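You operate a simulated robot arm through the tools that you are given. There is no shell and no other tool.

The job below is to be done with a simulated robot arm. You get a single attempt, and the scene is never put back.

TASK
Light the lamp, stand the stained tube on the 110 drum and put the red clip on its rim.
Fine: open the lamp flap and leave the lamp on.

The check looks at the end state, three seconds after you hand in, the way a careful person would. Anything else that was tipped, shoved, dropped, spilled or broken makes it a failure.

THE ROBOT
A 7-joint arm with a two-finger parallel gripper, fixed in place. Base frame: the origin is on the floor under the middle of its stand, x ahead of it, y to its left, z up; the work surface is at about z = 850. Readings come in mm, degrees, newtons and seconds.
It reaches about 1372 mm from its shoulder. Its first joint turns from -149.0 to 149.0 degrees. Payload 3.43 kg.
Tool frame: the origin (TCP) lies between the finger pads and is the grasp point; the fingertips stand 30 mm ahead of it; z points along the fingers, y is the line along which they close. Largest opening 94 mm; finger width 28, thickness 10; the body of the gripper, 50 by 96 mm, starts 55 mm behind the TCP.
Orientation is that of the tool frame in the base frame, as [roll, pitch, yaw] about the fixed x, y, z axes, in that order (R = Rz(yaw) Ry(pitch) Rx(roll)). With the fingers straight down and closing along the base's y, the tool's x points along the base's -x, its y along +y and its z along -z.

THE INTERFACE
- The arm moves only by the tool servo_tool. Its argument "moves" is a list of rows, each a list of 3 entries, a list of its own where there are three numbers: the shift along the tool's x, y, z in mm, then the turn, a rotation vector about the tool's x, y, z in degrees, then the opening, from 0 (shut) to 1 (fully open). In form: [[[dx, dy, dz], [wx, wy, wz], jaw], ...]. A call has 1 to 20 rows; each row is the pose to reach, as a shift and turn from the pose commanded when the call began, along the tool's axes at that moment. Rows are played at 5 a second. More than 50 mm and 8.6 degrees between two rows, or a gripper value outside its range, and nothing of the call is played. Where a pose cannot be reached the arm comes as near as it can. A force on the tool above 50 N (or 10 N above the force at the start of the call, whichever is more), or a blocked arm, ends the call early, and 0.2 s more pass. Each finger travels about 45 mm/s and halts on what it meets, pressing with about 39 N; the grip force reading is that of the motor and also rises with nothing between the fingers. The clock runs only during rows and for 0.2 s after the last one: add rows that repeat a pose to give the fingers time. It gives the time, the measured TCP pose, the force on the tool (base axes), the opening and the grip force at its end, in the units of the frame above (readings bear some noise), with the torque about the TCP (base axes, N m) and any sound that the robot's microphone picked up, and new pictures: "pictures" is both (left out), scene, wrist or none.
- Cameras (640 x 400 px; columns grow to the right, rows downward): "scene" is fixed at [49.6, -500.5, 1478.3]; the picture's right is [-0.74, -0.67, 0.00], its down [-0.44, 0.49, -0.76] and it looks along [0.51, -0.56, -0.65] (base axes); focal length 238 px, centre (320, 200). "wrist" rides on the gripper at [76, 14, -102] in the tool frame; the picture's right is [-0.18, 0.98, 0.00], its down [-0.75, -0.14, -0.64] and it looks along [-0.63, -0.12, 0.77] (tool axes); focal length 243 px, centre (320, 200). There is no depth. A picture from a camera that has moved, and an enlarged one, comes with that camera's place and axes in the base frame and with its lens.
- zoom(camera, box): a new picture of the part [left, top, right, bottom] of that camera's present view, enlarged. It takes no simulated time.
- hand_in(): hands the job in; it is judged then, once.

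Places have to be worked out from the pictures, the camera data and where the tool is seen. Open the gripper and draw the arm clear of the work before you hand the job in, unless the task says otherwise.

The tools are called as a command line: name --argument value ..., lists and objects as JSON in quotes. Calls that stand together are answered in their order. servo_tool: Moves the arm, as the interface text tells. Its arguments: {"type":"object","properties":{"moves":{"type":"array","items":{"type":"array"}},"pictures":{"type":"string","enum":["both","scene","wrist","none"]}},"required":["moves"]} The other tools are called the same way: zoom (camera, box) takes an enlarged picture of a part of a camera's view; hand_in () hands the job in.

At the start:

```text
clock: 0.0
ee_pos: [796.6, -585.9, 1209.6]
tcp_rot: [180.0, 0.0, -179.9]
force: [-0.1, 0.5, -0.2]
ft_torque: [0.0, 0.03, -0.02]
width: 93.9
gripper_force: 0.0
```

scene: 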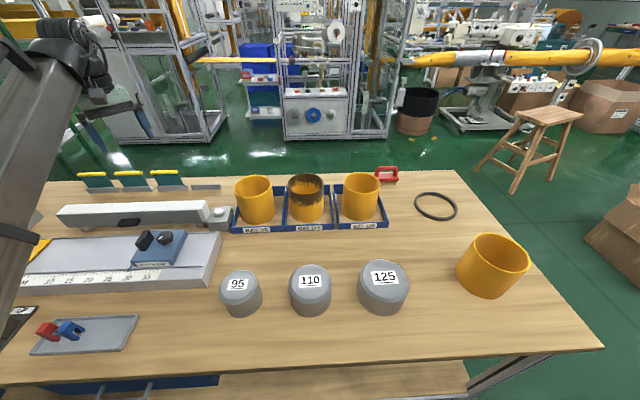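
wrist: 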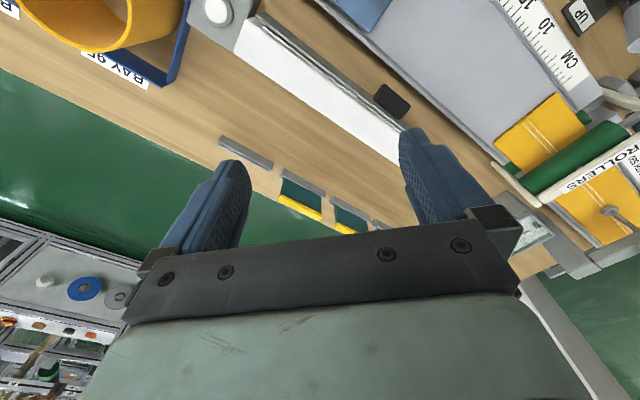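

I begin by looking closely at the scene: the lamp, tubes, drums, clips are all to be found, so I take enlarged pictures first.

zoom --camera "scene" --box '[20, 160, 240, 300]'

zoom --camera "scene" --box '[200, 150, 420, 320]'

zoom --camera "scene" --box '[0, 290, 220, 400]'

zoom --camera "scene" --box '[360, 150, 560, 310]'

zoom --camera "wrist" --box '[180, 0, 640, 280]'

```text
2.86 times, centred on (130, 230) of scene
camera zoom: at [49.6, -500.5, 1478.3], right [-0.74, -0.67, 0.0], down [-0.44, 0.49, -0.76], along [0.51, -0.56, -0.65], focal length 681 px, centre (863, 114)
```

zoom: 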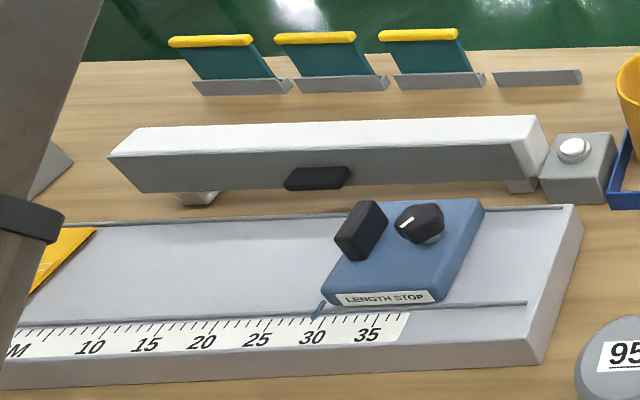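

```text
2.35 times, centred on (310, 235) of scene
camera zoom: at [49.6, -500.5, 1478.3], right [-0.74, -0.67, 0.0], down [-0.44, 0.49, -0.76], along [0.51, -0.56, -0.65], focal length 561 px, centre (344, 118)
```

zoom: 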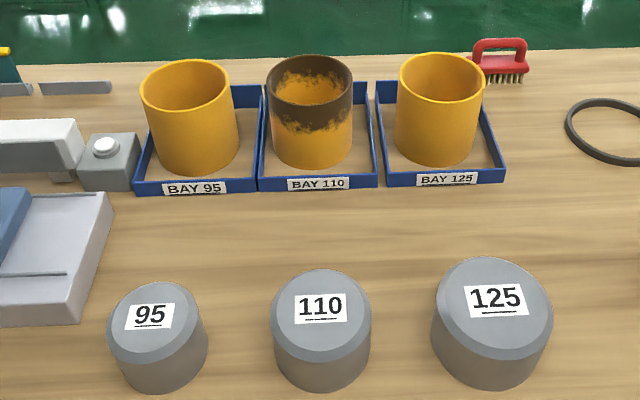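

```text
2.91 times, centred on (110, 345) of scene
camera zoom: at [49.6, -500.5, 1478.3], right [-0.74, -0.67, 0.0], down [-0.44, 0.49, -0.76], along [0.51, -0.56, -0.65], focal length 694 px, centre (931, -222)
```

zoom: 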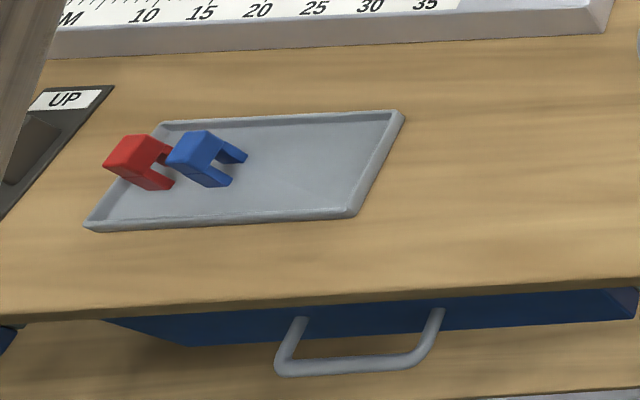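

```text
2.50 times, centred on (460, 230) of scene
camera zoom: at [49.6, -500.5, 1478.3], right [-0.74, -0.67, 0.0], down [-0.44, 0.49, -0.76], along [0.51, -0.56, -0.65], focal length 596 px, centre (-30, 125)
```

zoom: 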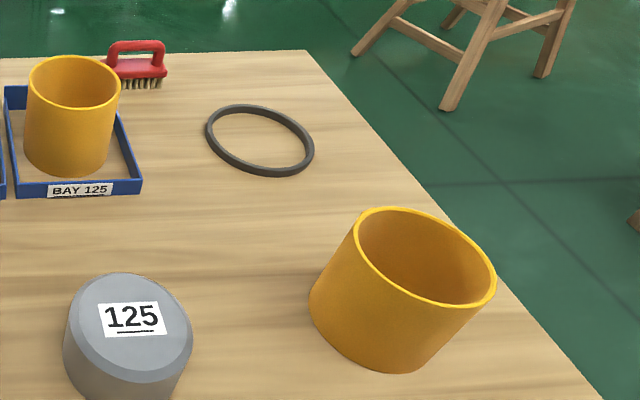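

```text
1.39 times, centred on (410, 140) of wrist
camera zoom: at [719.1, -571.0, 1311.4], right [0.18, 0.98, 0.0], down [0.75, -0.14, 0.64], along [0.63, -0.12, -0.77], focal length 338 px, centre (195, 284)
```

zoom: 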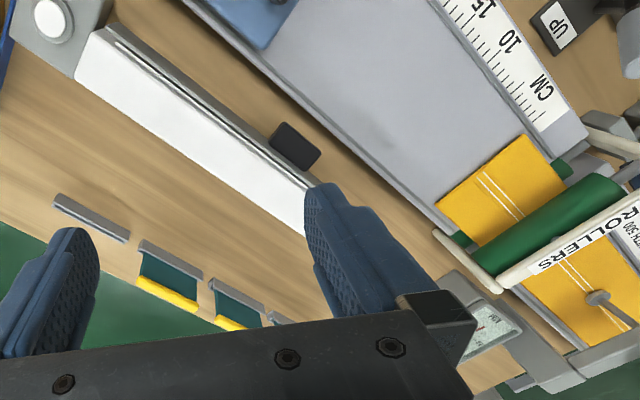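

The scene shows a long light housing with a black tab and a white push button at its end (about x 707, y -706, z 913), the stained tube in BAY 110 (about 540, -964), the 110 drum (about 287, -724, top about 920) and the clips in a tray (about 686, -231). I turn the wrist camera to look square at the lamp housing from above the bench.

servo_tool --moves '[[[-10, 28, 10], [0, 0, 7], 1], [[-22, 58, 22], [0, 0, 14], 1], [[-34, 88, 34], [0, 0, 21], 1], [[-46, 118, 46], [0, 0, 28], 1], [[-56, 148, 60], [0, 0, 35], 1], [[-56, 148, 60], [0, 0, 35], 1]]'

```text
clock: 1.4
ee_pos: [851.1, -438.4, 1149.7]
tcp_rot: [-179.9, 0.0, 144.9]
force: [-0.6, -0.1, -0.4]
ft_torque: [0.02, 0.01, 0.01]
width: 94.1
gripper_force: 0.0
camera wrist: at [796.3, -382.9, 1251.0], right [0.72, 0.7, 0.0], down [0.54, -0.55, 0.64], along [0.45, -0.46, -0.77], focal length 243 px, centre (320, 200)
```

scene: 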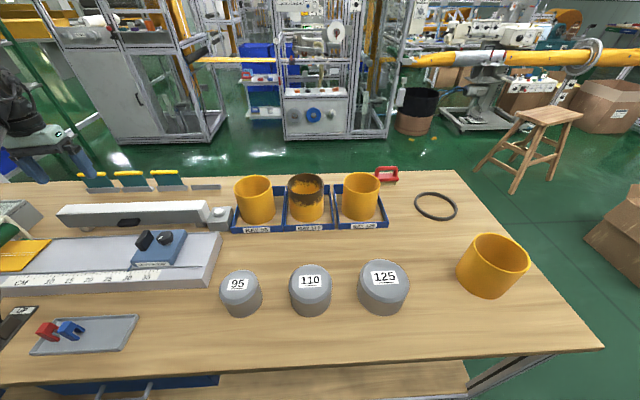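
wrist: 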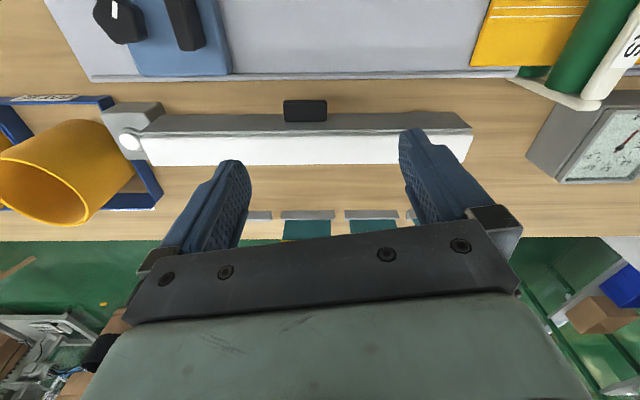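

The wrist picture is upside down (farther things lie lower), and shows the housing's grey front with the black tab. I enlarge it.

zoom --camera "wrist" --box '[90, 80, 300, 210]'

zoom --camera "wrist" --box '[270, 80, 490, 210]'

zoom --camera "scene" --box '[0, 160, 240, 300]'

```text
3.05 times, centred on (195, 145) of wrist
camera zoom: at [796.3, -382.9, 1251.0], right [0.72, 0.7, 0.0], down [0.54, -0.55, 0.64], along [0.45, -0.46, -0.77], focal length 739 px, centre (701, 368)
```

zoom: 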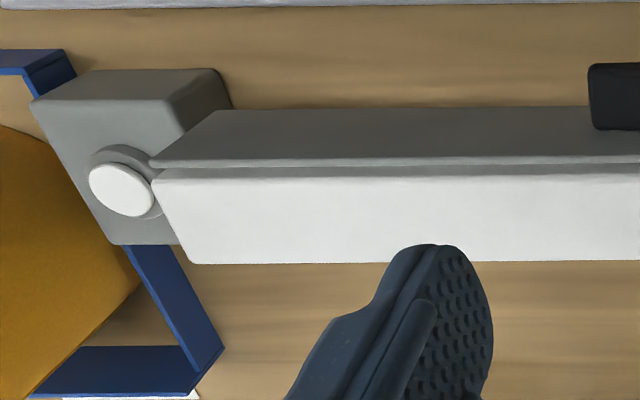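

```text
2.91 times, centred on (380, 145) of wrist
camera zoom: at [796.3, -382.9, 1251.0], right [0.72, 0.7, 0.0], down [0.54, -0.55, 0.64], along [0.45, -0.46, -0.77], focal length 706 px, centre (146, 360)
```

zoom: 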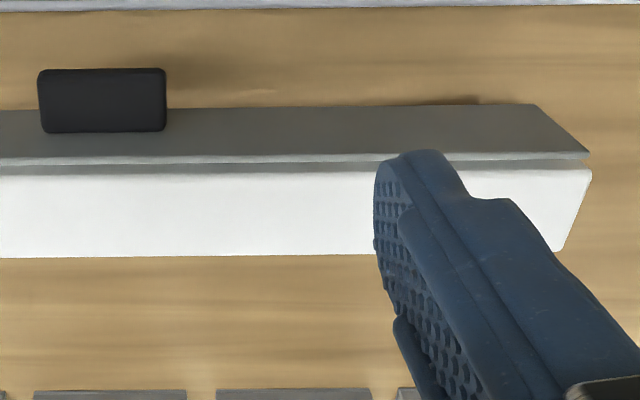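

```text
2.67 times, centred on (120, 230) of scene
camera zoom: at [49.6, -500.5, 1478.3], right [-0.74, -0.67, 0.0], down [-0.44, 0.49, -0.76], along [0.51, -0.56, -0.65], focal length 636 px, centre (853, 120)
```

zoom: 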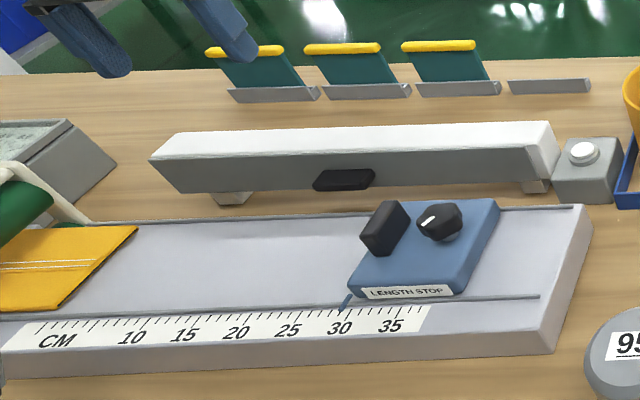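

I judge the button at about (708, -704, 914), the flap as the grey plate from about z 892 to 946 with the black tab at about (865, -484, 919), and the bench turned 45° to the base. I square the tool to the bench and then tilt it for a look at the flap from the front.

servo_tool --moves '[[[18, -9, 30], [0, 0, 5], 1], [[35, -17, 60], [0, 0, 9.9], 1], [[35, -17, 60], [0, 0, 9.9], 1]]' --pictures "none"

servo_tool --moves '[[[0, 0, 12], [0, -7.5, 0], 1], [[0, 0, 24], [0, -15, 0], 1], [[0, 0, 36], [0, -22.5, 0], 1], [[0, 0, 45], [0, -30, 0], 1], [[0, 0, 45], [0, -30, 0], 1]]'

```text
clock: 2.2
ee_pos: [813.0, -431.9, 1090.4]
tcp_rot: [-179.9, 0.1, 135.1]
force: [0.2, 0.1, -0.2]
ft_torque: [0.05, 0.02, 0.01]
width: 93.8
gripper_force: 0.1
```

```text
clock: 3.4
ee_pos: [813.2, -430.9, 1045.3]
tcp_rot: [180.0, 30.0, 135.1]
force: [0.1, 0.3, 0.0]
ft_torque: [0.01, -0.02, 0.03]
width: 94.0
gripper_force: 0.1
camera wrist: at [740.3, -338.0, 1094.4], right [0.81, 0.58, 0.09], down [0.13, -0.33, 0.93], along [0.58, -0.74, -0.35], focal length 243 px, centre (320, 200)
```

scene: 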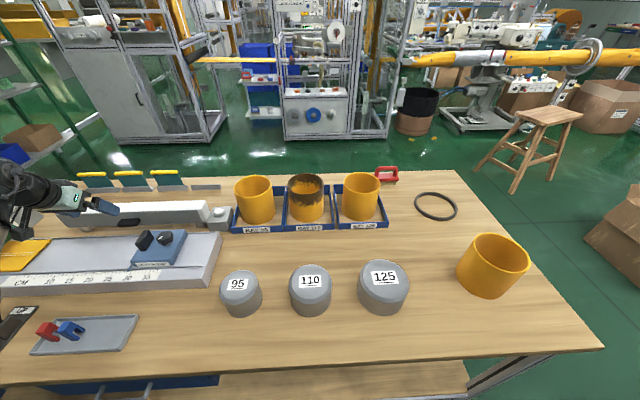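
wrist: 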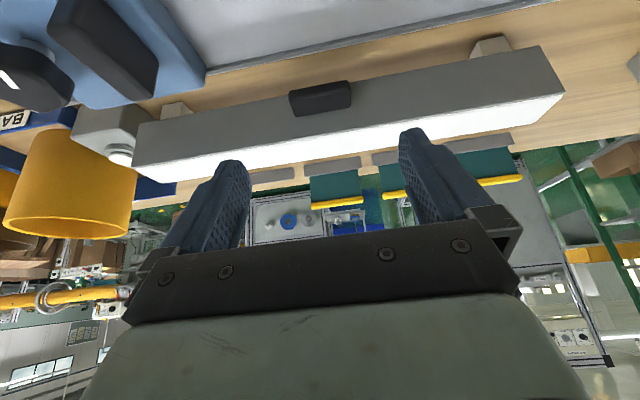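

zoom --camera "wrist" --box '[120, 20, 360, 190]'

zoom --camera "wrist" --box '[270, 50, 390, 130]'

zoom --camera "wrist" --box '[400, 20, 600, 150]'

```text
2.35 times, centred on (240, 105) of wrist
camera zoom: at [740.3, -338.0, 1094.4], right [0.81, 0.58, 0.09], down [0.13, -0.33, 0.93], along [0.58, -0.74, -0.35], focal length 571 px, centre (508, 424)
```

zoom: 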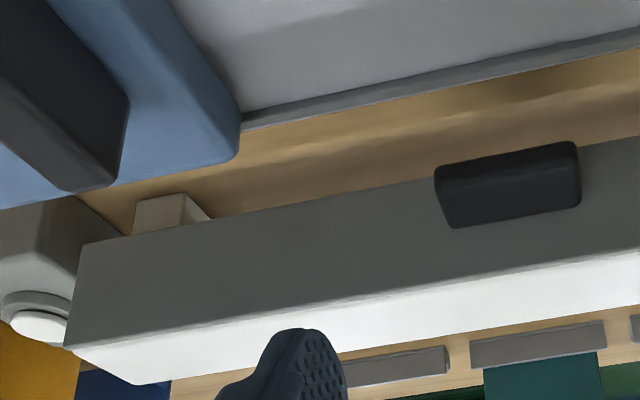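

```text
5.00 times, centred on (330, 90) of wrist
camera zoom: at [740.3, -338.0, 1094.4], right [0.81, 0.58, 0.09], down [0.13, -0.33, 0.93], along [0.58, -0.74, -0.35], focal length 1213 px, centre (270, 750)
```

zoom: 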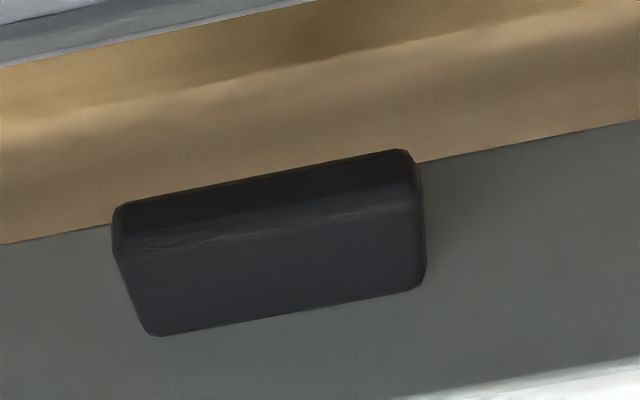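

```text
3.08 times, centred on (500, 85) of wrist
camera zoom: at [740.3, -338.0, 1094.4], right [0.81, 0.58, 0.09], down [0.13, -0.33, 0.93], along [0.58, -0.74, -0.35], focal length 746 px, centre (-234, 554)
```

zoom: 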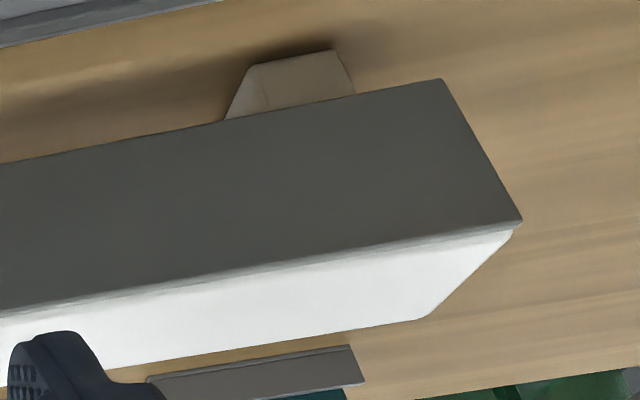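

The tab is a block about 57 mm wide standing out about 25 mm from the middle of the flap (e.g. z 910–921), with the board's back edge about 37 mm in front. I straighten the tool again, then come over the tab with the fingers open across its width.

servo_tool --moves '[[[0, 0, 0], [0, 7.5, 0], 1], [[0, 0, 0], [0, 15, 0], 1], [[0, 0, 0], [0, 22.5, 0], 1], [[0, 0, 0], [0, 30, 0], 1], [[0, 0, 0], [0, 30, 0], 1]]' --pictures "none"

servo_tool --moves '[[[-35, 1, 20], [0, 0, 0], 1], [[-70, 1, 45], [0, 0, 0], 1], [[-70, 1, 45], [0, 0, 0], 1]]'

```text
clock: 4.6
ee_pos: [813.3, -432.0, 1044.1]
tcp_rot: [180.0, -0.1, 135.1]
force: [-0.2, 0.0, 0.0]
ft_torque: [0.0, 0.04, 0.01]
width: 94.2
gripper_force: 0.1
```

```text
clock: 5.4
ee_pos: [862.9, -482.6, 998.7]
tcp_rot: [180.0, -0.1, 135.1]
force: [0.8, 0.6, -1.2]
ft_torque: [0.01, 0.0, -0.01]
width: 93.9
gripper_force: 0.0
camera wrist: at [818.5, -417.4, 1100.5], right [0.82, 0.57, 0.0], down [0.43, -0.63, 0.64], along [0.36, -0.53, -0.77], focal length 243 px, centre (320, 200)
```

scene: 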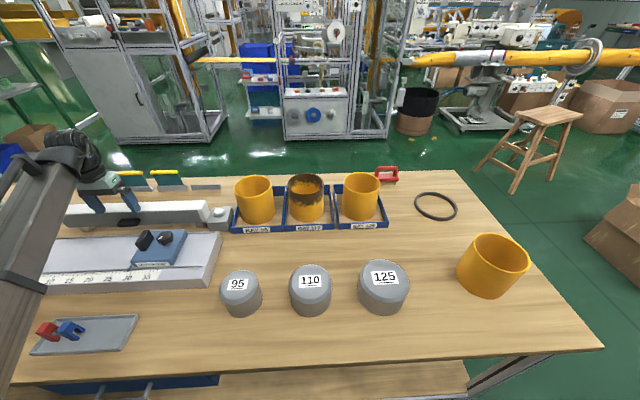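
wrist: 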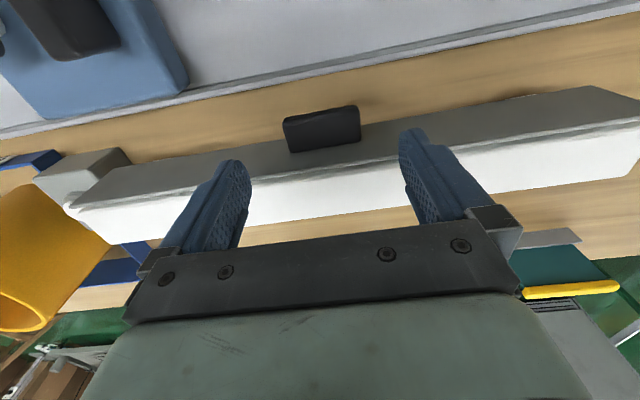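

The tool is over the housing; I enlarge the picture to pin the tab's place relative to the fingers before going down.

zoom --camera "wrist" --box '[240, 70, 400, 170]'

```text
4.00 times, centred on (320, 120) of wrist
camera zoom: at [818.5, -417.4, 1100.5], right [0.82, 0.57, 0.0], down [0.43, -0.63, 0.64], along [0.36, -0.53, -0.77], focal length 970 px, centre (320, 520)
```

zoom: 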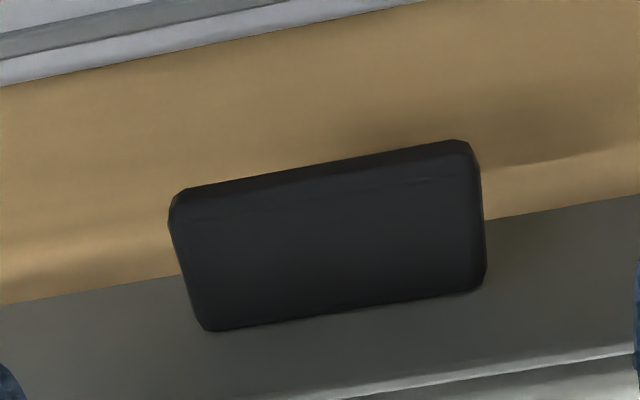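

The tab spans about 241–301 along the bench and stands out to about 944 across it (my bench coordinates), so the fingers are nearly centred. I shift 2 mm and go down to TCP z about 926, fingers still open.

servo_tool --moves '[[[0, 2, 25], [0, 0, 0], 1], [[0, 2, 50], [0, 0, 0], 1], [[0, 2, 72], [0, 0, 0], 1], [[0, 2, 72], [0, 0, 0], 1]]'

```text
clock: 6.4
ee_pos: [865.7, -479.7, 927.9]
tcp_rot: [180.0, -0.1, 135.2]
force: [0.1, 0.2, 0.7]
ft_torque: [0.02, 0.0, -0.01]
width: 93.7
gripper_force: 0.1
camera wrist: at [821.7, -414.8, 1028.7], right [0.82, 0.57, 0.0], down [0.43, -0.63, 0.64], along [0.36, -0.53, -0.77], focal length 243 px, centre (320, 200)
```

scene: 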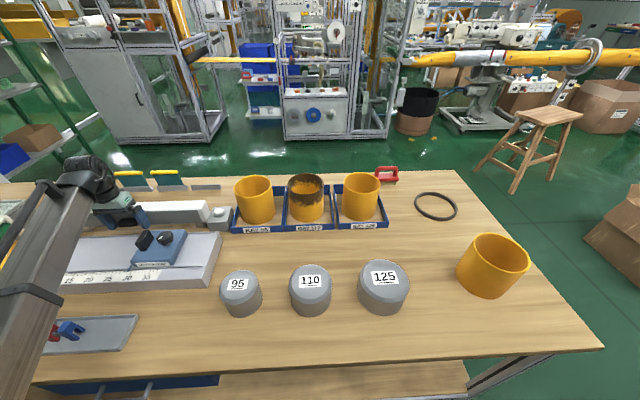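
wrist: 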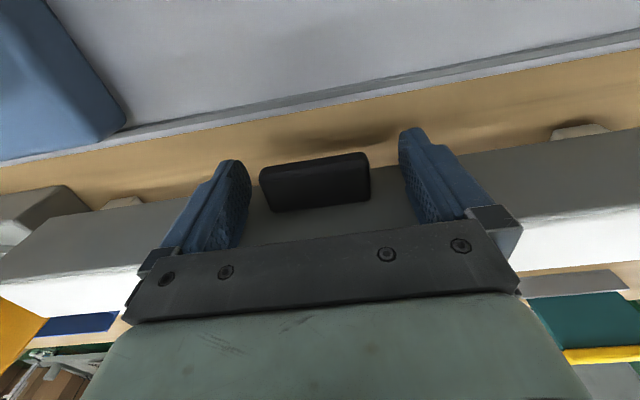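

The tab lies between the fingers at tip height. I close on it.

servo_tool --moves '[[[0, 0, 0], [0, 0, 0], 0.8], [[0, 0, 0], [0, 0, 0], 0.7], [[0, 0, 0], [0, 0, 0], 0.5], [[0, 0, 0], [0, 0, 0], 0.5]]' --pictures "wrist"

```text
clock: 7.4
ee_pos: [864.0, -481.0, 926.5]
tcp_rot: [-179.8, 0.1, 134.9]
force: [-15.3, -14.8, -3.7]
ft_torque: [-0.1, 0.14, -0.04]
width: 64.6
gripper_force: 44.5
camera wrist: at [820.2, -416.5, 1028.8], right [0.83, 0.56, 0.0], down [0.43, -0.63, 0.64], along [0.36, -0.53, -0.77], focal length 243 px, centre (320, 200)
```

wrist: 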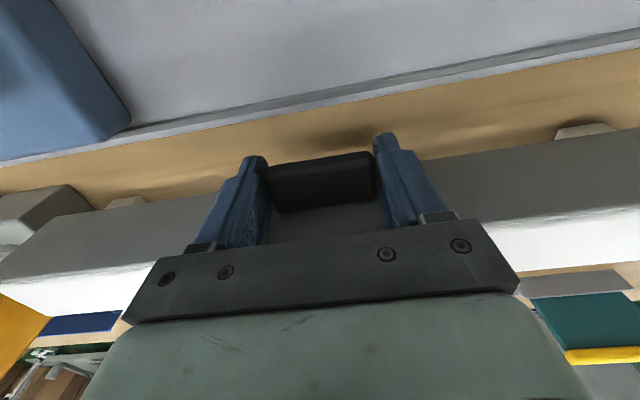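

Gripped at 64.6 mm; a 21 N side push shows I sit about 2 mm off-centre, so I relieve that, then pull 3 mm outward and read the forces to learn which way the flap swings.

servo_tool --moves '[[[0, -2, 0], [0, 0, 0], 0.5], [[0, -2, 0], [0, 0, 0], 0.5]]' --pictures "none"

servo_tool --moves '[[[1, 0, 0], [0, 0, 0], 0.5], [[2, 0, 0], [0, 0, 0], 0.5], [[3, 0, 0], [0, 0, 0], 0.5], [[3, 0, 0], [0, 0, 0], 0.5]]' --pictures "wrist"

```text
clock: 8.0
ee_pos: [863.1, -481.0, 927.0]
tcp_rot: [-179.9, 0.0, 135.1]
force: [-10.0, -10.8, -3.7]
ft_torque: [-0.28, 0.6, -0.64]
width: 64.6
gripper_force: 44.9
```

```text
clock: 9.0
ee_pos: [862.3, -481.1, 926.0]
tcp_rot: [180.0, 0.2, 135.0]
force: [14.4, -30.6, 1.8]
ft_torque: [0.44, 0.39, -0.03]
width: 63.8
gripper_force: 44.7
camera wrist: at [819.0, -415.8, 1028.6], right [0.82, 0.57, 0.0], down [0.43, -0.63, 0.64], along [0.37, -0.53, -0.76], focal length 243 px, centre (320, 200)
```

wrist: 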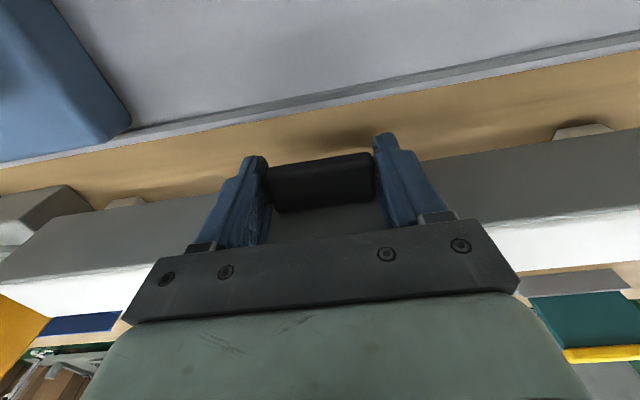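

Pulling met 32 N with a torque of nearly 1 N·m about the hinge direction, as if the grip keeps the tab from turning the way a top-hinged flap would. I swing the tool with the flap about the top edge by 10° and watch the forces.

servo_tool --moves '[[[-2.2, 0, -0.8], [0, 2, 0], 0.5], [[-1.4, 0, -1.9], [0, 5, 0], 0.5], [[-0.5, 0, -3], [0, 7.5, 0], 0.5], [[0.1, 0, -4], [0, 10, 0], 0.5], [[0.1, 0, -4], [0, 10, 0], 0.5]]' --pictures "wrist"

```text
clock: 10.2
ee_pos: [860.2, -477.7, 932.4]
tcp_rot: [180.0, -10.1, 135.1]
force: [-7.8, -11.3, 0.4]
ft_torque: [-0.08, 0.14, -0.28]
width: 64.3
gripper_force: 45.0
camera wrist: at [829.8, -426.8, 1045.5], right [0.82, 0.57, -0.03], down [0.51, -0.7, 0.5], along [0.26, -0.43, -0.87], focal length 243 px, centre (320, 200)
```

wrist: 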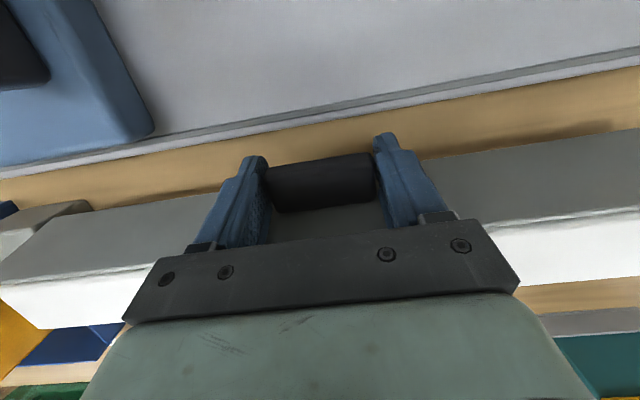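

The flap swings freely about its top edge (force nearly gone). I carry on along the same arc to about 43°.

servo_tool --moves '[[[1.6, -1, -2], [0, 5, 0], 0.5], [[3.1, -1, -4], [0, 10, 0], 0.5], [[4.8, -1, -7.1], [0, 17, 0], 0.5], [[6.2, -1, -10.9], [0, 25, 0], 0.5], [[7.15, -1, -14.9], [0, 33, 0], 0.5], [[7.15, -1, -14.9], [0, 33, 0], 0.5]]'

```text
clock: 10.8
ee_pos: [858.1, -475.7, 934.5]
tcp_rot: [-180.0, -17.4, 135.1]
force: [-7.3, 2.9, -24.9]
ft_torque: [-0.71, -0.96, 0.07]
width: 64.4
gripper_force: 45.5
out of reach, approached as far as the arm can: row 2
stopped in row 2: the force on the tool passed its limit at 59 N (the readings are from after the stop); the commanded pose is now the measured one
camera wrist: at [838.8, -435.8, 1055.2], right [0.82, 0.57, -0.05], down [0.55, -0.74, 0.39], along [0.18, -0.35, -0.92], focal length 243 px, centre (320, 200)
```

scene: 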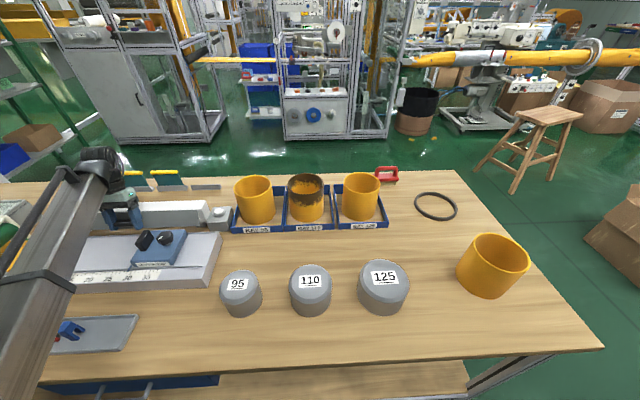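
wrist: 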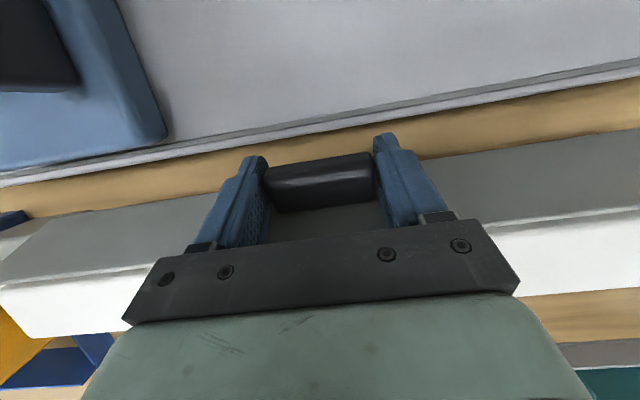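

The arm cannot tilt further outward there (about 17° was reached). I release the tab here to learn whether the flap keeps its angle by hinge friction.

servo_tool --moves '[[[0, 0, 0], [0, 0, 0], 0.75], [[0, 0, 0], [0, 0, 0], 0.9], [[0, 0, 0], [0, 0, 0], 0.9], [[0, 0, 0], [0, 0, 0], 0.9]]'

```text
clock: 11.8
ee_pos: [859.9, -477.3, 933.7]
tcp_rot: [-180.0, -17.4, 135.1]
force: [3.9, -2.6, -37.1]
ft_torque: [-0.75, -0.56, -0.02]
width: 84.9
gripper_force: 0.1
camera wrist: at [840.5, -436.9, 1053.6], right [0.82, 0.57, -0.05], down [0.55, -0.74, 0.39], along [0.18, -0.35, -0.92], focal length 243 px, centre (320, 200)
```

scene: 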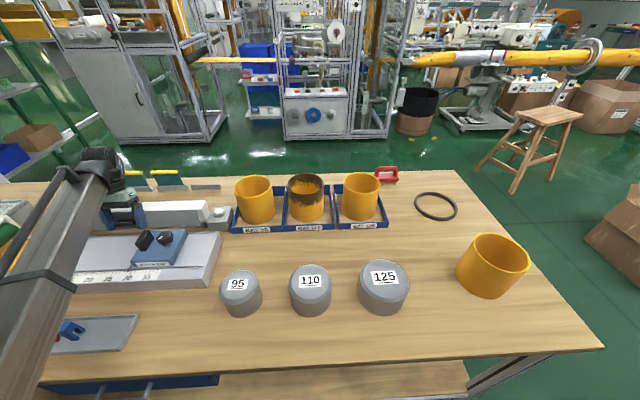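
wrist: 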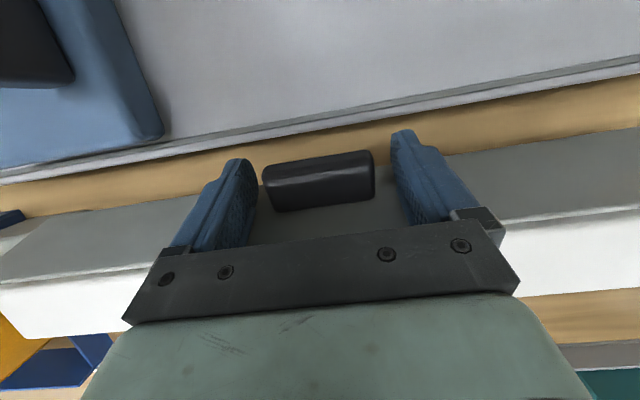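

The tool still feels 37 N downward with the fingers open, so something touches it; I look closer before moving.

zoom --camera "scene" --box '[40, 130, 240, 260]'

zoom --camera "wrist" --box '[160, 100, 480, 270]'

```text
3.08 times, centred on (140, 195) of scene
camera zoom: at [49.6, -500.5, 1478.3], right [-0.74, -0.67, 0.0], down [-0.44, 0.49, -0.76], along [0.51, -0.56, -0.65], focal length 734 px, centre (874, 215)
```

zoom: 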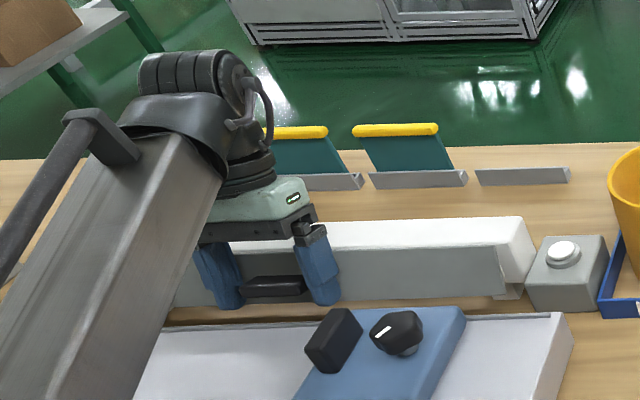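

```text
2.00 times, centred on (320, 185) of wrist
camera zoom: at [840.5, -436.9, 1053.6], right [0.82, 0.57, -0.05], down [0.55, -0.74, 0.39], along [0.18, -0.35, -0.92], focal length 485 px, centre (320, 230)
```

zoom: 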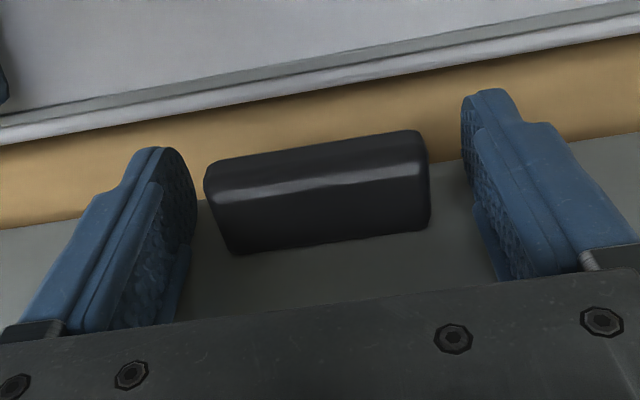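

The flap looks to have stayed where I left it, and the 37 N seems to be the gripper folding against the forearm. I open fully, tilt back upright around the tab and rise clear to look.

servo_tool --moves '[[[0, 0, 0], [0, -4, 0], 1], [[0, 0, 0], [0, -10, 0], 1], [[0, 0, 0], [0, -17.4, 0], 1], [[0, 0, 0], [0, -17.4, 0], 1]]' --pictures "none"

servo_tool --moves '[[[5, 0, -40], [0, 0, 0], 1], [[10, 0, -80], [0, 0, 0], 1], [[10, 0, -80], [0, 0, 0], 1]]'

```text
clock: 12.8
ee_pos: [860.1, -477.8, 933.5]
tcp_rot: [179.9, 0.0, 135.1]
force: [-1.5, 1.7, -0.6]
ft_torque: [0.08, 0.04, -0.13]
width: 94.1
gripper_force: 0.0
```

```text
clock: 13.6
ee_pos: [850.0, -470.6, 1013.5]
tcp_rot: [179.9, -0.2, 135.1]
force: [0.5, 0.2, 0.4]
ft_torque: [-0.03, 0.0, 0.01]
width: 93.8
gripper_force: 0.1
camera wrist: at [807.2, -406.7, 1115.0], right [0.82, 0.57, 0.0], down [0.44, -0.63, 0.64], along [0.36, -0.53, -0.77], focal length 243 px, centre (320, 200)
```

scene: 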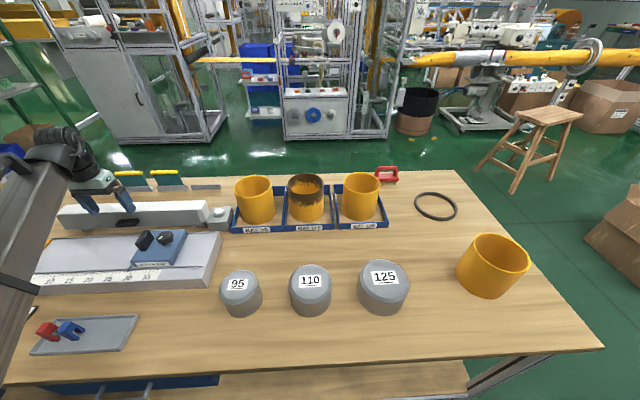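
wrist: 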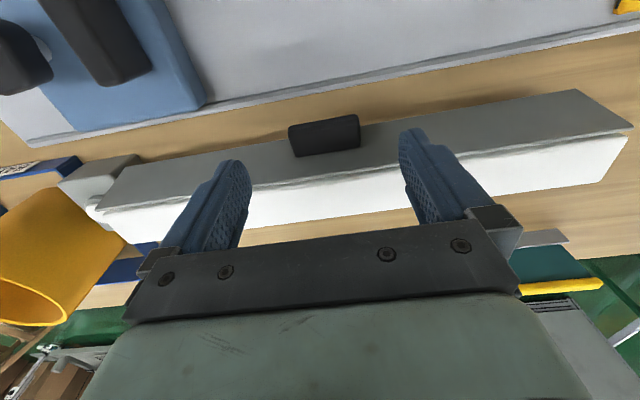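

The upright tool is free of force. I enlarge to measure the flap's present angle.

zoom --camera "wrist" --box '[270, 70, 470, 190]'

zoom --camera "scene" --box '[50, 180, 240, 280]'

zoom --camera "wrist" --box '[480, 60, 640, 220]'

```text
3.20 times, centred on (370, 130) of wrist
camera zoom: at [807.2, -406.7, 1115.0], right [0.82, 0.57, 0.0], down [0.44, -0.63, 0.64], along [0.36, -0.53, -0.77], focal length 776 px, centre (160, 424)
```

zoom: 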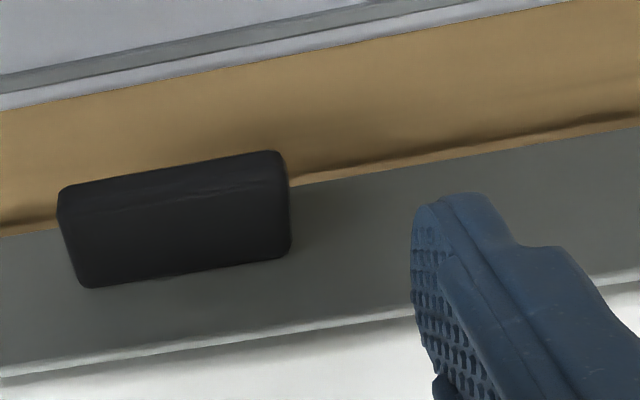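

```text
3.37 times, centred on (145, 230) of scene
camera zoom: at [49.6, -500.5, 1478.3], right [-0.74, -0.67, 0.0], down [-0.44, 0.49, -0.76], along [0.51, -0.56, -0.65], focal length 803 px, centre (910, 99)
```

zoom: 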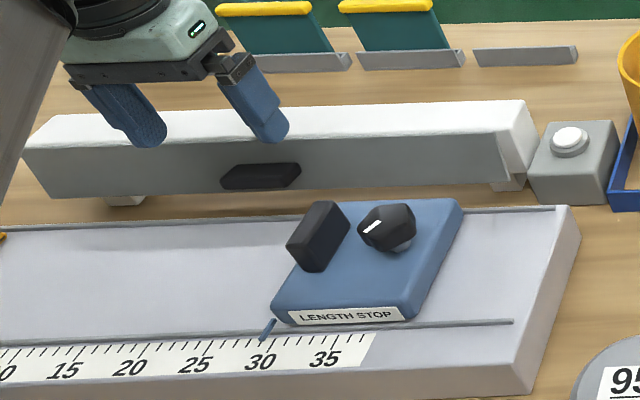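

```text
2.50 times, centred on (560, 140) of wrist
camera zoom: at [807.2, -406.7, 1115.0], right [0.82, 0.57, 0.0], down [0.44, -0.63, 0.64], along [0.36, -0.53, -0.77], focal length 606 px, centre (-280, 350)
```

zoom: 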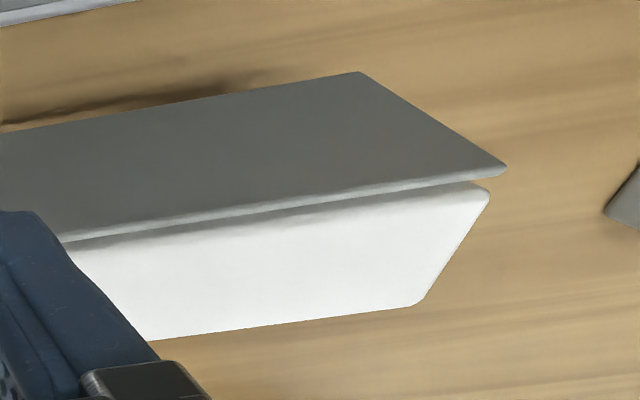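

The flap hangs at about 9° and holds there by hinge friction, so I can regrasp. I now tilt the tool the other way (fingers pointing at the flap, −50°) and stop short of the tab, so the next swing has room.

servo_tool --moves '[[[8, 0, 7], [0, -8.3, 0], 1], [[16, 0, 14], [0, -16.6, 0], 1], [[23, 0.5, 21], [0, -25, 0], 1], [[31, 0.8, 28], [0, -33.4, 0], 1], [[39, 1, 35], [0, -41.7, 0], 1], [[46.2, 1.2, 41.5], [0, -50, 0], 1], [[46.2, 1.2, 41.5], [0, -50, 0], 1]]'

```text
clock: 15.2
ee_pos: [820.3, -436.9, 971.8]
tcp_rot: [179.9, 49.8, 135.1]
force: [-0.1, -0.7, 0.3]
ft_torque: [0.02, 0.07, 0.0]
width: 93.9
gripper_force: 0.1
camera wrist: at [739.7, -335.9, 978.3], right [0.78, 0.61, 0.14], down [-0.1, -0.1, 0.99], along [0.62, -0.78, -0.01], focal length 243 px, centre (320, 200)
```

scene: 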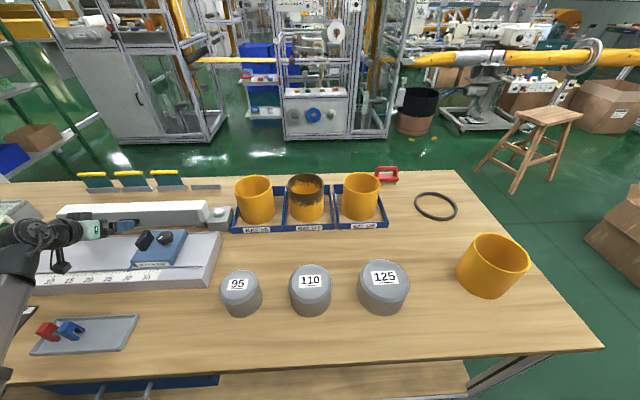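
wrist: 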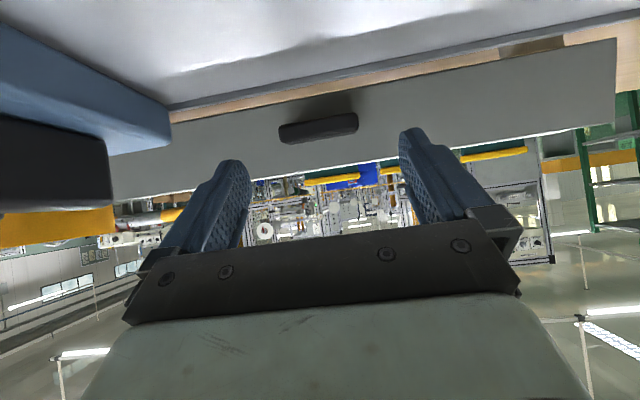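

From here the tab's front sits at about z 921, along-bench 270, in line with the fingers. I advance 59 mm along the fingers so they straddle the tab.

servo_tool --moves '[[[0, -1, 20], [0, 0, 0], 1], [[0, -1, 40], [0, 0, 0], 1], [[0.5, -1, 52], [0, 0, 0], 1], [[0.5, -1, 58], [0, 0, 0], 1], [[0.5, -1, 58], [0, 0, 0], 1]]' --pictures "wrist"

```text
clock: 16.4
ee_pos: [851.0, -468.9, 934.4]
tcp_rot: [179.9, 49.8, 135.1]
force: [-2.0, 2.7, 2.1]
ft_torque: [-0.06, 0.04, -0.14]
width: 93.8
gripper_force: 0.0
camera wrist: at [770.6, -367.7, 941.8], right [0.78, 0.61, 0.14], down [-0.1, -0.1, 0.99], along [0.62, -0.78, -0.01], focal length 243 px, centre (320, 200)
```

wrist: 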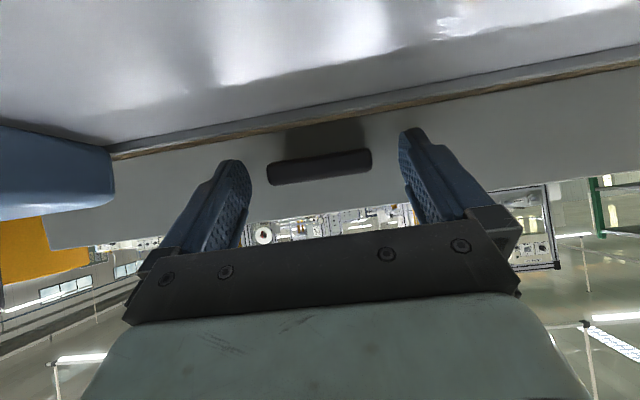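

The tab is between the fingers with no contact; I close on it.

servo_tool --moves '[[[0, 0, 0], [0, 0, 0], 0.8], [[0, 0, 0], [0, 0, 0], 0.7], [[0, 0, 0], [0, 0, 0], 0.5], [[0, 0, 0], [0, 0, 0], 0.5]]' --pictures "wrist"

```text
clock: 17.4
ee_pos: [850.9, -467.7, 935.4]
tcp_rot: [180.0, 49.8, 135.2]
force: [-0.1, -3.1, -0.7]
ft_torque: [-0.02, 0.08, -0.17]
width: 59.9
gripper_force: 41.7
camera wrist: at [770.8, -368.1, 941.8], right [0.78, 0.61, 0.14], down [-0.1, -0.1, 0.99], along [0.62, -0.78, -0.01], focal length 243 px, centre (320, 200)
```

wrist: 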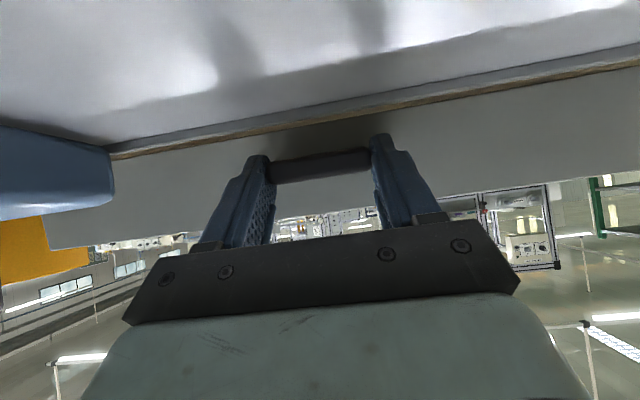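

Good grip at 60 mm with little force. I swing 20° about the hinge line (top edge at about z 946) and check.

servo_tool --moves '[[[-1.0, 0, -1.4], [0, 2.5, 0], 0.5], [[-2.1, 0, -2.8], [0, 5, 0], 0.5], [[-4.5, 0, -5.4], [0, 10, 0], 0.5], [[-7.1, 0, -7.8], [0, 15, 0], 0.5], [[-9.9, 0, -10], [0, 20, 0], 0.5], [[-9.9, 0, -10], [0, 20, 0], 0.5]]' --pictures "wrist"

```text
clock: 18.8
ee_pos: [847.8, -465.8, 950.4]
tcp_rot: [180.0, 29.6, 135.1]
force: [-22.6, 13.1, 2.4]
ft_torque: [-0.24, 0.17, -0.93]
width: 60.0
gripper_force: 45.6
camera wrist: at [775.9, -373.1, 1000.4], right [0.81, 0.58, 0.09], down [0.14, -0.34, 0.93], along [0.57, -0.74, -0.35], focal length 243 px, centre (320, 200)
```

wrist: 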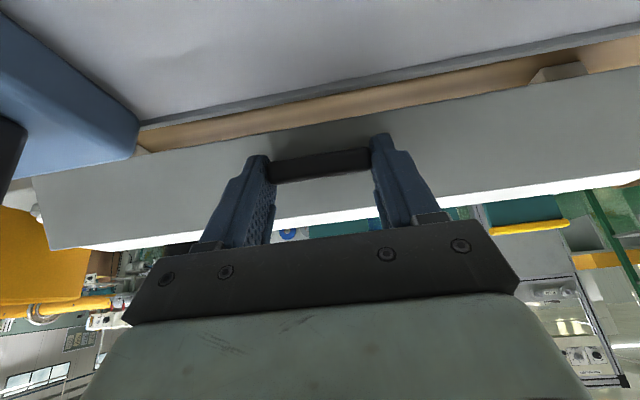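

The swing works; a 25 N outward push says the true hinge is a little higher than I assumed. I correct by 2.5 mm outward and go on another 20° about a hinge at z about 951.

servo_tool --moves '[[[1.5, -0.3, -1.0], [0, 0, 0], 0.5], [[0.2, -0.5, -4.4], [0, 5, 0], 0.5], [[-2.0, -0.5, -7.5], [0, 10, 0], 0.5], [[-4.4, -0.5, -10.3], [0, 15, 0], 0.5], [[-7.1, -0.5, -12.9], [0, 20, 0], 0.5], [[-7.1, -0.5, -12.9], [0, 20, 0], 0.5]]' --pictures "wrist"

```text
clock: 20.2
ee_pos: [849.4, -466.8, 965.2]
tcp_rot: [179.9, 9.9, 135.2]
force: [-3.3, 0.4, 12.8]
ft_torque: [-0.3, -0.28, -0.67]
width: 59.7
gripper_force: 45.3
camera wrist: at [794.3, -391.6, 1052.0], right [0.82, 0.57, 0.03], down [0.35, -0.55, 0.76], along [0.45, -0.61, -0.65], focal length 243 px, centre (320, 200)
```

wrist: 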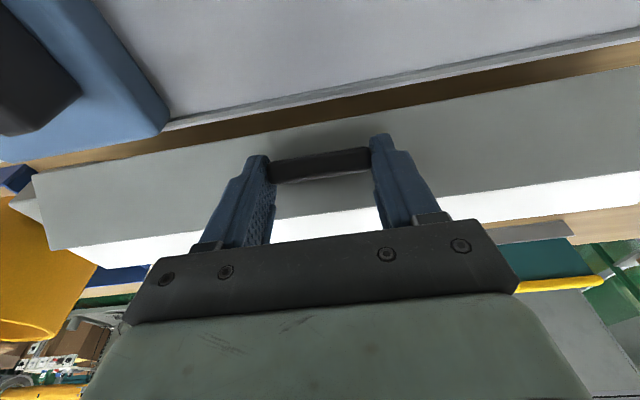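

Forces are small and the flap is about 49° open. I continue another 18°.

servo_tool --moves '[[[-1.9, 0, -4.0], [0, 5, 0], 0.5], [[-4.1, 0, -7.3], [0, 10, 0], 0.5], [[-6.6, 0, -10.2], [0, 15, 0], 0.5], [[-8.2, 0, -12], [0, 18, 0], 0.5], [[-8.2, 0, -12], [0, 18, 0], 0.5]]' --pictures "both"

```text
clock: 21.4
ee_pos: [853.4, -473.0, 978.1]
tcp_rot: [-180.0, -8.0, 135.1]
force: [7.8, -10.1, 14.7]
ft_torque: [-0.65, -0.52, -0.25]
width: 59.8
gripper_force: 44.9
camera wrist: at [821.2, -418.3, 1088.8], right [0.82, 0.57, -0.03], down [0.49, -0.69, 0.53], along [0.28, -0.45, -0.85], focal length 243 px, centre (320, 200)
```

scene: 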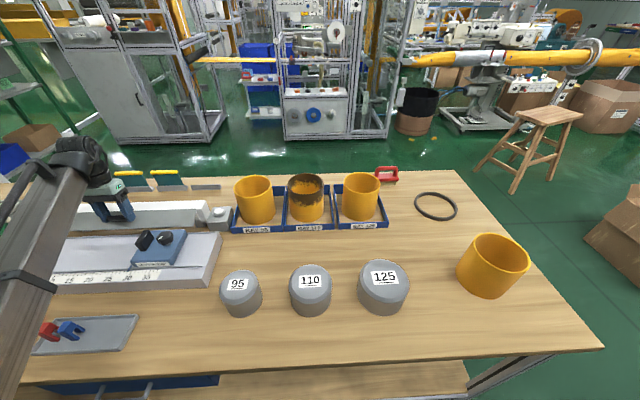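
wrist: 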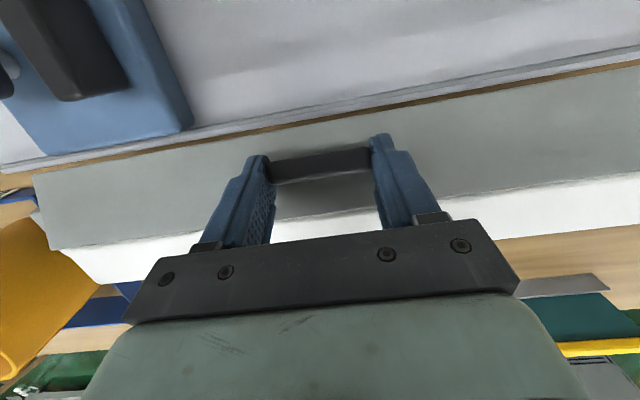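

The flap is near 67°. I release it and see if it holds.

servo_tool --moves '[[[0, 0, -1], [0, 0, 0], 0.7], [[0, 0, -1], [0, 0, 0], 0.85], [[0, 0, -1], [0, 0, 0], 1], [[0, 0, -1], [0, 0, 0], 1], [[0, 0, -1], [0, 0, 0], 1]]' --pictures "wrist"

```text
clock: 22.6
ee_pos: [853.9, -472.7, 977.5]
tcp_rot: [179.9, -8.1, 135.0]
force: [-0.4, 0.6, 0.1]
ft_torque: [0.01, -0.02, -0.01]
width: 94.1
gripper_force: 0.1
camera wrist: at [821.2, -418.1, 1089.1], right [0.82, 0.57, -0.03], down [0.49, -0.69, 0.53], along [0.28, -0.45, -0.85], focal length 243 px, centre (320, 200)
```

wrist: 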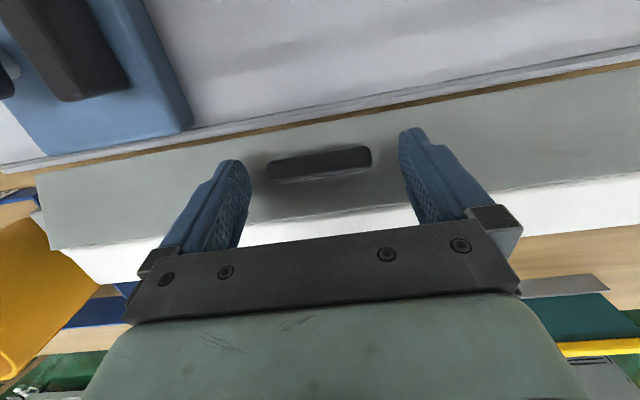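

The flap stays at about 67°. I back off 10 mm and swing the open fingers round the tab to tilt −40° for one more swing.

servo_tool --moves '[[[1, 0, -9.5], [0, 0, 0], 1], [[6.8, 0, -9.4], [0, -8, 0], 1], [[11.9, 0, -8.4], [0, -16, 0], 1], [[16.8, 0, -6.6], [0, -24, 0], 1], [[21.3, 0, -4.2], [0, -32, 0], 1], [[25.5, 0, -1.1], [0, -40, 0], 1], [[29.2, 0, 2.4], [0, -48, 0], 1], [[29.2, 0, 2.4], [0, -48, 0], 1]]'

```text
clock: 24.4
ee_pos: [833.0, -451.6, 980.0]
tcp_rot: [-180.0, 39.9, 135.1]
force: [-0.3, -0.1, -0.3]
ft_torque: [-0.03, 0.03, 0.02]
width: 94.2
gripper_force: 0.1
camera wrist: at [755.4, -353.4, 1008.4], right [0.79, 0.6, 0.12], down [0.02, -0.22, 0.98], along [0.61, -0.77, -0.18], focal length 243 px, centre (320, 200)
```

scene: 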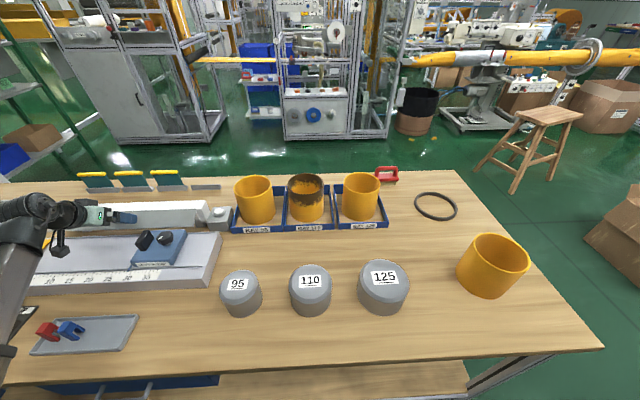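
wrist: 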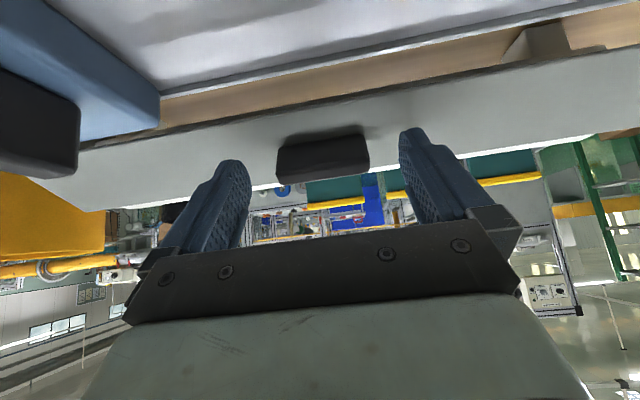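

I enlarge to verify the tab and flap pose before advancing.

zoom --camera "wrist" --box '[160, 60, 480, 240]'

zoom --camera "scene" --box '[40, 180, 240, 290]'

```text
2.00 times, centred on (320, 150) of wrist
camera zoom: at [755.4, -353.4, 1008.4], right [0.79, 0.6, 0.12], down [0.02, -0.22, 0.98], along [0.61, -0.77, -0.18], focal length 485 px, centre (320, 300)
```

zoom: 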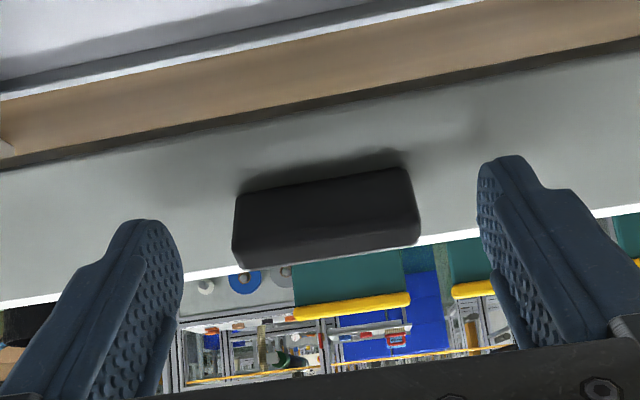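

```text
3.20 times, centred on (140, 235) of scene
camera zoom: at [49.6, -500.5, 1478.3], right [-0.74, -0.67, 0.0], down [-0.44, 0.49, -0.76], along [0.51, -0.56, -0.65], focal length 763 px, centre (896, 88)
```

zoom: 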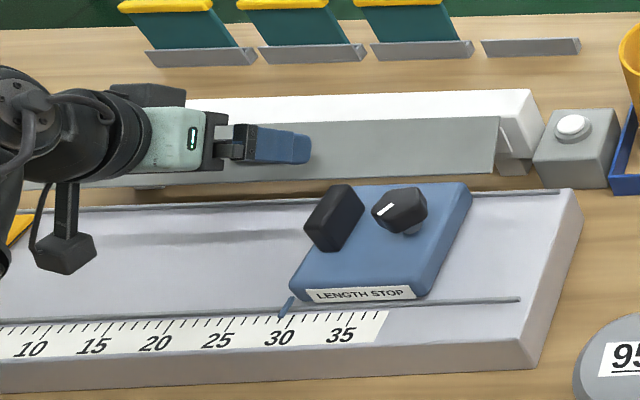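

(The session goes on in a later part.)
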